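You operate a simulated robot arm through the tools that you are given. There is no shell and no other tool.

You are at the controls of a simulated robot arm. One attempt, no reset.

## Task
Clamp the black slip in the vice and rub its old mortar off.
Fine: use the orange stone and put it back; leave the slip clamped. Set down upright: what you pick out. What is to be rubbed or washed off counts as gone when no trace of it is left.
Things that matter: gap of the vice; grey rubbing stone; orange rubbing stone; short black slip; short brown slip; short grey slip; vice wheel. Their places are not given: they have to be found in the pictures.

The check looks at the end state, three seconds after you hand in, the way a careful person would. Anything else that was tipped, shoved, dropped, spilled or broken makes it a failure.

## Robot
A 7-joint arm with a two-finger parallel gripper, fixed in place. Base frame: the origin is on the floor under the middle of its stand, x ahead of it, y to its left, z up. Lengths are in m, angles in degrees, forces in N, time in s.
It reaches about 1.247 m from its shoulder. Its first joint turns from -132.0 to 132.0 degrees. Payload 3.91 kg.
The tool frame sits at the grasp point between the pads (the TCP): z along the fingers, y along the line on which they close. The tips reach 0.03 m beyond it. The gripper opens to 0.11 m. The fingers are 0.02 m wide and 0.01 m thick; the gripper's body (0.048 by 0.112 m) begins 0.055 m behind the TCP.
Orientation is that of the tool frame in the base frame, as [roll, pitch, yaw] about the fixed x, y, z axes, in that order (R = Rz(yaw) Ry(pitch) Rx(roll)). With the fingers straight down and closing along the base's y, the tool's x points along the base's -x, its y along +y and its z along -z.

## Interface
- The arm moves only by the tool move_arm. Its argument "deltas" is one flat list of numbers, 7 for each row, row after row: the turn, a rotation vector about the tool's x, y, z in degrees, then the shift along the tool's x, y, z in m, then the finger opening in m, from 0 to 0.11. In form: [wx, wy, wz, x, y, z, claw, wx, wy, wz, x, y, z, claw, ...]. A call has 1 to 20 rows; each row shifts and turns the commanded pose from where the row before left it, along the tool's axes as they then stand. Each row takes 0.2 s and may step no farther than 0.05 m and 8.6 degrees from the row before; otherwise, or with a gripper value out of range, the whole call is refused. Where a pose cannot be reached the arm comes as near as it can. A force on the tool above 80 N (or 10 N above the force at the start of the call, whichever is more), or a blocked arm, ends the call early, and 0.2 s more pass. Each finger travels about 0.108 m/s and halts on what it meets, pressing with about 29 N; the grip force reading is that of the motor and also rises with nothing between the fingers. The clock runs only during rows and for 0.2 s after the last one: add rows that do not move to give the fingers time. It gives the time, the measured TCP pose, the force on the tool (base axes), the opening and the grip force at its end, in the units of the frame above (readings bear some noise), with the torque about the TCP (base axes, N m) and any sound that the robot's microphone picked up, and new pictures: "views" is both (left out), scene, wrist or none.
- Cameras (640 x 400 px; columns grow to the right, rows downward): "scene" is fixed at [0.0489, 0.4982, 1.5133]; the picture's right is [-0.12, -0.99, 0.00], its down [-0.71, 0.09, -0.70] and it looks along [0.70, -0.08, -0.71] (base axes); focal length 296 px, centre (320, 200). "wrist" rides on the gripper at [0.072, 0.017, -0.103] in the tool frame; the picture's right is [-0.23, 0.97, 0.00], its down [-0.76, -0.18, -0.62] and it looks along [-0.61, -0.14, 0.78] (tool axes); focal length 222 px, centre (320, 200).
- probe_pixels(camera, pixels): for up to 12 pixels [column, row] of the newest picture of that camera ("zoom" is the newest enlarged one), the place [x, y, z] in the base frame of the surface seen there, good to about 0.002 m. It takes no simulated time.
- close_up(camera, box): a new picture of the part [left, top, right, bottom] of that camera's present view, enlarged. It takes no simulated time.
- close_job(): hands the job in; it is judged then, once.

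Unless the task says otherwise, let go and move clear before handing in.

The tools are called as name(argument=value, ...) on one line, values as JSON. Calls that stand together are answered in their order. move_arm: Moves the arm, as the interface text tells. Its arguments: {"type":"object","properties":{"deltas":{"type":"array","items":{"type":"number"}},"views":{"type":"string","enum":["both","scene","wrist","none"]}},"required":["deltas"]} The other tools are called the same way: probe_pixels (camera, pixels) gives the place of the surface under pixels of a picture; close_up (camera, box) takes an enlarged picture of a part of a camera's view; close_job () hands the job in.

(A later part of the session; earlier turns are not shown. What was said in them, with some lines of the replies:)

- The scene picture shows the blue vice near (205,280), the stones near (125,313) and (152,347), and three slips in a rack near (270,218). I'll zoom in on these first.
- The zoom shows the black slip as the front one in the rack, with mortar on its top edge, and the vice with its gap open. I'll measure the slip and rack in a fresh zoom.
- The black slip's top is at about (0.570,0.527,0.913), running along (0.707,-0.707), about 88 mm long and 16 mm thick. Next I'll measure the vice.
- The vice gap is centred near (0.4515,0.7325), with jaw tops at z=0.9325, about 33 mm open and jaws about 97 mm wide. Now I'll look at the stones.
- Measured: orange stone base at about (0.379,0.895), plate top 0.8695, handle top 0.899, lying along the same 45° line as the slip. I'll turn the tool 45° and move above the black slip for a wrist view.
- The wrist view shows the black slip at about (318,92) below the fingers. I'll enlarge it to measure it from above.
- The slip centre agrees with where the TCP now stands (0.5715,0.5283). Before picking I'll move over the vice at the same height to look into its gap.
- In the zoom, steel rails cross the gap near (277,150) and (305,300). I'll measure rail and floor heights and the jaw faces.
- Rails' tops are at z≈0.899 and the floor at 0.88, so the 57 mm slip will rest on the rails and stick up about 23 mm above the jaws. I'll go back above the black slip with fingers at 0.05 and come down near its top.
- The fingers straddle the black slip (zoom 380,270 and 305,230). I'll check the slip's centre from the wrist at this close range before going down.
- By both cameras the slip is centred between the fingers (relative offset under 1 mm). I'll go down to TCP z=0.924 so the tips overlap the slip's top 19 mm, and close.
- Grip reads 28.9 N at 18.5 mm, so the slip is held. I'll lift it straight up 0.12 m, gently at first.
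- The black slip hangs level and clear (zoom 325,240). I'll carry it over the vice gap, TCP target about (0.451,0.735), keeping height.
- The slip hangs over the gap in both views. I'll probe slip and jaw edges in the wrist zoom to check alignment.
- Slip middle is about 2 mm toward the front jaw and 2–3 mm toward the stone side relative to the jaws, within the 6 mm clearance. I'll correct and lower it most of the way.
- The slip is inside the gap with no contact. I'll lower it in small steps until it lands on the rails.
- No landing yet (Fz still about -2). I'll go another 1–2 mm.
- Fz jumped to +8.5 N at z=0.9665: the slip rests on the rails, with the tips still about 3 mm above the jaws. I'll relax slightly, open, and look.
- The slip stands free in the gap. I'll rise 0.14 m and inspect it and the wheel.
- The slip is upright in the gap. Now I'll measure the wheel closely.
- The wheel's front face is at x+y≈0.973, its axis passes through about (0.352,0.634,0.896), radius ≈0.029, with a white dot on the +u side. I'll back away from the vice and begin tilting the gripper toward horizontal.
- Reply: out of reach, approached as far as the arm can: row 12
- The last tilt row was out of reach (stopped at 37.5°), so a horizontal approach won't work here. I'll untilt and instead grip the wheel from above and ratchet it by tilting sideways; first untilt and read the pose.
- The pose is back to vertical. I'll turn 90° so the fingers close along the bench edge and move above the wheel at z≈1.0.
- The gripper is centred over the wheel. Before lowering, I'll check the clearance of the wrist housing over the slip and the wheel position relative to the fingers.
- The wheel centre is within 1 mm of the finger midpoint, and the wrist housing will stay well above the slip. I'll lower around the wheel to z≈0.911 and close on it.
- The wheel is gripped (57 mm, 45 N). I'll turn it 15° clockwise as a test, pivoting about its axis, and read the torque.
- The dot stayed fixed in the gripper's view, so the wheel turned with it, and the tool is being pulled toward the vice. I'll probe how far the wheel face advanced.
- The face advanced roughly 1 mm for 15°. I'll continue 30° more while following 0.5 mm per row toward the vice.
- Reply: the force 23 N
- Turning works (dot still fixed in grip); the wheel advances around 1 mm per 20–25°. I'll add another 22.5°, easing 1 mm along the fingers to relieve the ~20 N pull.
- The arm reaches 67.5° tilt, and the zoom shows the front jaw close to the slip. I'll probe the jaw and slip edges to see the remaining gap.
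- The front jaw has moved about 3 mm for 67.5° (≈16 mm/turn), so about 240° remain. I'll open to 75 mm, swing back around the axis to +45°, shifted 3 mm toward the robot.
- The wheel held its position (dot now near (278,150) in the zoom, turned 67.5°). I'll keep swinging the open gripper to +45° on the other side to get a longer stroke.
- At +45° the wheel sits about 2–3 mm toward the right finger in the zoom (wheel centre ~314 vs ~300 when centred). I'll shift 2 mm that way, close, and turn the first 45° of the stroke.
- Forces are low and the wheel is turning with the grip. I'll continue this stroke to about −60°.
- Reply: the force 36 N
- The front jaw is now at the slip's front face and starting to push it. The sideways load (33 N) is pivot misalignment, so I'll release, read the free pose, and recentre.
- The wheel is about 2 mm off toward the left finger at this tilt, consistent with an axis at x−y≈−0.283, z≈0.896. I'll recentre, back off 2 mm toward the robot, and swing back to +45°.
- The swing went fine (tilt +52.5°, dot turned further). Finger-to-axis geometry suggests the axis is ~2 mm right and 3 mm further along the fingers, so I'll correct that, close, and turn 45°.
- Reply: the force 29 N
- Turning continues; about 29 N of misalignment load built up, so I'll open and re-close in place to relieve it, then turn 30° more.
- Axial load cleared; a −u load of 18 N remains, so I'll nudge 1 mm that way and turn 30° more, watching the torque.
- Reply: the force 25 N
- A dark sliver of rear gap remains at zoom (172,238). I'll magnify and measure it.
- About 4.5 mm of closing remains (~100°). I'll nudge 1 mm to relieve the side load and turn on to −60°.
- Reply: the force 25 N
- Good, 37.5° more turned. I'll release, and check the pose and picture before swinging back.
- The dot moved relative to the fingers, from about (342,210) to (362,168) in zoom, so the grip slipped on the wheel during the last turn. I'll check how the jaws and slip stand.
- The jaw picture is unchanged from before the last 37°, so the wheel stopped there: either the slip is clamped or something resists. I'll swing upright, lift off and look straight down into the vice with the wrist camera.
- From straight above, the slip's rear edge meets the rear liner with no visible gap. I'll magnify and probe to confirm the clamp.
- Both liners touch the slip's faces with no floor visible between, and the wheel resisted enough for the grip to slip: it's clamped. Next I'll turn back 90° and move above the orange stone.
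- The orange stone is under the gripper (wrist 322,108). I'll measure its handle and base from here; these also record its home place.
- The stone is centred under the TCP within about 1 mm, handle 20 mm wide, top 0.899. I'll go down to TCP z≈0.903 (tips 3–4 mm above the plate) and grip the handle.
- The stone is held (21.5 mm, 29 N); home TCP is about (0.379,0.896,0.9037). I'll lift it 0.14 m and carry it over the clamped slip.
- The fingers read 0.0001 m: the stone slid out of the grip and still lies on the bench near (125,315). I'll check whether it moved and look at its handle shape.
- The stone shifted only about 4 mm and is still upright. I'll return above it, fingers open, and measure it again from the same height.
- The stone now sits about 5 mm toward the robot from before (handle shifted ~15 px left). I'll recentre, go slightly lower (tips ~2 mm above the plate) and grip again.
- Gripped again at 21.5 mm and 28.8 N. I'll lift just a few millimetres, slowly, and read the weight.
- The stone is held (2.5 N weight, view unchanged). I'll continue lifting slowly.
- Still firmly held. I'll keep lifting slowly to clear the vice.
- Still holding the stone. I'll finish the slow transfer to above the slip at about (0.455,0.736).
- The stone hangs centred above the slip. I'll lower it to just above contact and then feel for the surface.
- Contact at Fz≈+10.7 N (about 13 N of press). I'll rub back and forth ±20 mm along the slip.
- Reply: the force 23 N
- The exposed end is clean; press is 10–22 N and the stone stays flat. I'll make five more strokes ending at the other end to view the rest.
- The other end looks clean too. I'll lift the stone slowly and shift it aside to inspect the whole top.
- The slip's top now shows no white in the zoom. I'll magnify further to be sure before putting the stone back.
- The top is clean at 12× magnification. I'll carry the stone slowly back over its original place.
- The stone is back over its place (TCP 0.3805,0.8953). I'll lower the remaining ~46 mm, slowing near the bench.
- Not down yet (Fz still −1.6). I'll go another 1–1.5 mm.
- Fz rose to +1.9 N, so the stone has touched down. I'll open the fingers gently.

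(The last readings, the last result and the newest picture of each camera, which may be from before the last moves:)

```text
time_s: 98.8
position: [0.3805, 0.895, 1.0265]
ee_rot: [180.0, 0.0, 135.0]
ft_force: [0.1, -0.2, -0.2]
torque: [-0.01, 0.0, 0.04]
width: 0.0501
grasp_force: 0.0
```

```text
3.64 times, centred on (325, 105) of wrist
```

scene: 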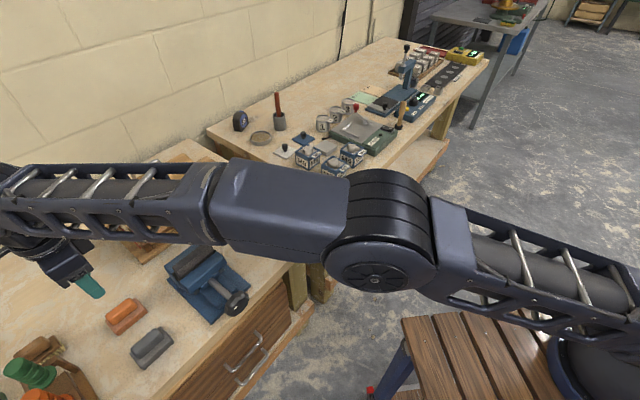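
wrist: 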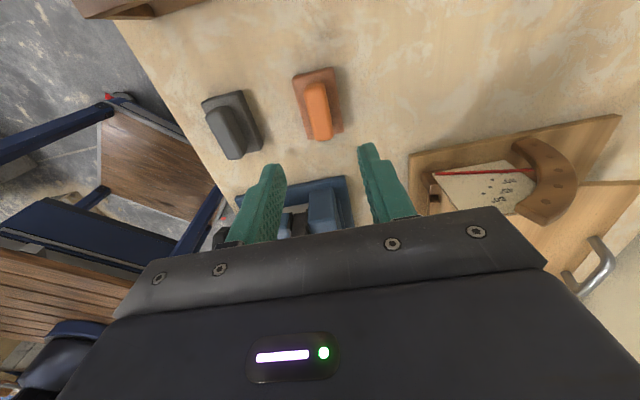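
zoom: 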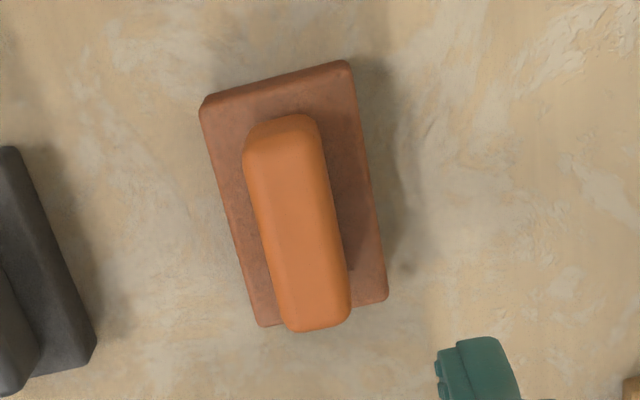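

The orange stone is back upright, within about 5 mm of where it began, beside the untouched grey one. I'll move over the vice for a final top-down look at the slip.

move_arm(deltas=[0, 0, 0, 0, 0, -0.02, 0.05, 0, 0, 0, -0.04093, -0.01565, -0.0025, 0.05, 0, 0, 0, -0.04093, -0.01565, -0.0025, 0.05, 0, 0, 0, -0.04093, -0.01565, -0.0025, 0.05, 0, 0, 0, -0.04093, -0.01565, -0.0025, 0.05, 0, 0, 0, 0, 0, 0, 0.05], views="both")

close_up(camera="wrist", box=[270, 30, 380, 160])

close_up(camera="scene", box=[90, 200, 320, 370])

```text
time_s: 100.2
position: [0.45, 0.7349, 1.055]
ee_rot: [-180.0, 0.1, 135.0]
ft_force: [0.4, 0.3, 0.3]
torque: [0.03, -0.04, -0.01]
width: 0.0499
grasp_force: 0.1
```

scene: 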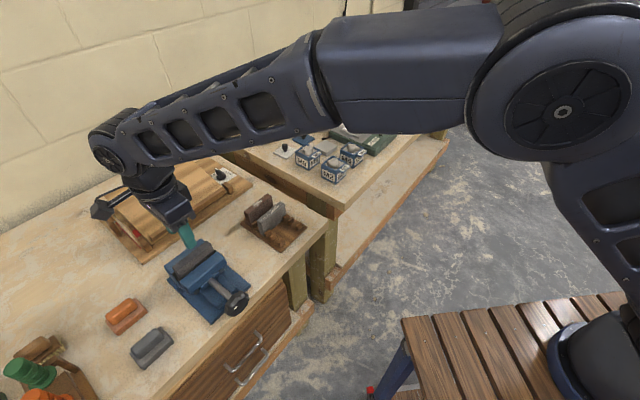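
wrist: 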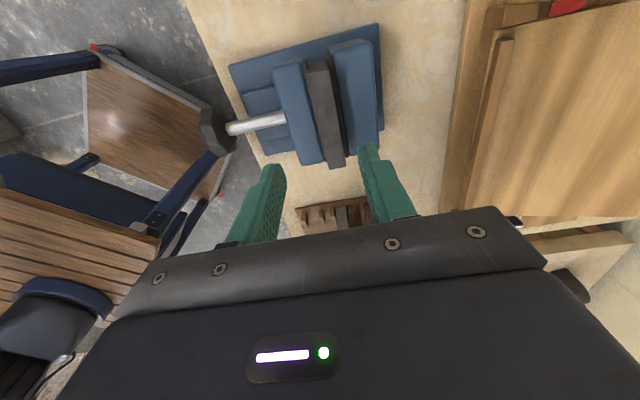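

```text
3.08 times, centred on (325, 95) of wrist
```

zoom: 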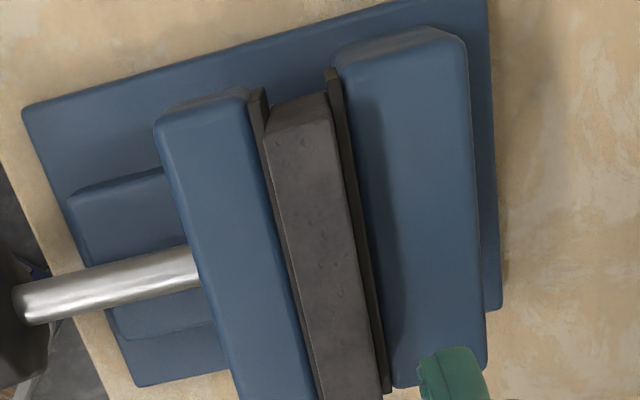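

```text
2.35 times, centred on (205, 285) of scene
```

zoom: 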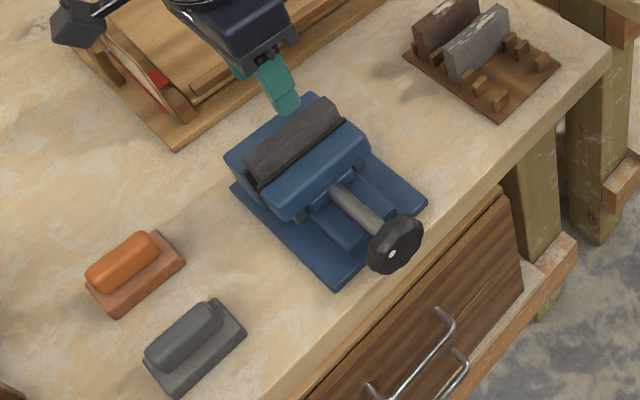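

The top view shows a clean slip between both liners. I'll magnify both ends to check for any leftover trace and for gaps at the liners.

close_up(camera="wrist", box=[300, 100, 360, 175])

close_up(camera="wrist", box=[290, 40, 350, 100])

```text
5.33 times, centred on (330, 138) of wrist
```

zoom: 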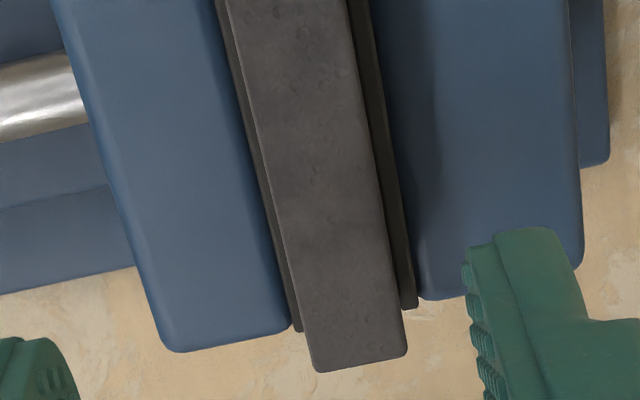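

```text
6.67 times, centred on (320, 70) of wrist
```

zoom: 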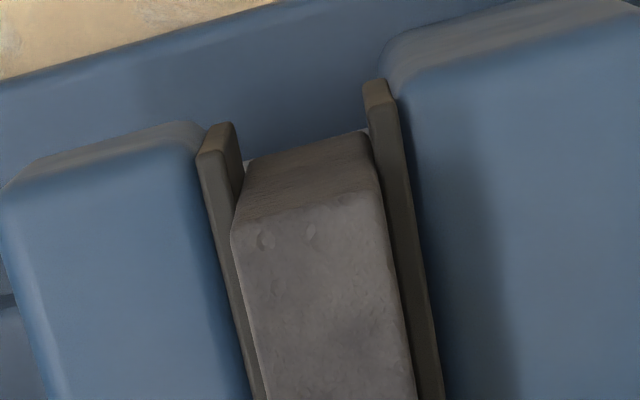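

No trace is left at either end, and both slip faces sit flush against the liners. I'll raise the arm clear and take a last look around.

move_arm(deltas=[0, 0, 0, 0, 0, -0.04, 0.05, 0, 0, 0, 0, 0, -0.04, 0.05, 0, 0, 0, 0, 0, -0.04, 0.05, 0, 0, 0, 0, -0.045, -0.01, 0.05, 0, 0, 0, 0, -0.045, -0.01, 0.05, 0, 0, 0, -0.02, -0.04, 0, 0.05, 0, 0, 0, -0.02, -0.04, 0, 0.05, 0, 0, 0, -0.02, -0.04, 0, 0.05, 0, 0, 0, 0, 0, 0, 0.05], views="scene")

close_up(camera="scene", box=[60, 170, 340, 380])

```text
time_s: 102.2
position: [0.3445, 0.5445, 1.1942]
ee_rot: [180.0, 0.1, 135.0]
ft_force: [-0.1, 0.1, 0.0]
torque: [-0.03, 0.03, 0.0]
width: 0.0501
grasp_force: 0.1
```

scene: 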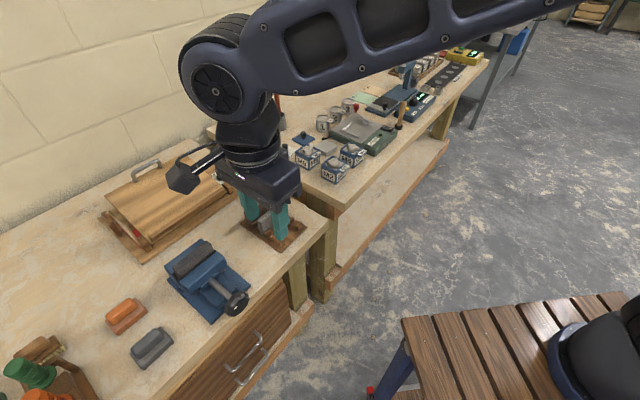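

```text
1.90 times, centred on (200, 275) of scene
```

zoom: 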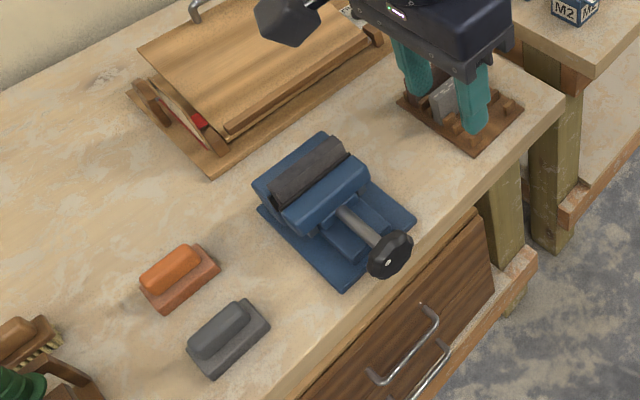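

The last picture shows the black slip clean and clamped in the vice at zoom (310,170), with the orange stone upright back at its place. The grey stone and the other slips are undisturbed, and the arm is clear at z=1.19 with the gripper open. I'm handing the job in.

close_job()

```text
The job is handed in.
```

The black slip is clamped in the vice with its mortar rubbed off, and I've handed the job in. I don't have the result of the check.

- **Slip:** it stands upright on the vice rails, with both faces flush against the jaw liners. Close-ups of its top from the scene and wrist cameras showed no white left.
- **Clamp:** I stopped tightening when the wheel would no longer turn. The gripper slipped on it for the last 37° or so, and the jaw did not move any further.
- **Orange stone:** it is back in its place, upright, about 5 mm nearer the robot than where it started. On my first try it slid out of the grip and stayed upright on the bench; a slower lift held.
- **Everything else:** the grey stone and the other two slips look undisturbed in the last picture. The arm is clear with the gripper open.
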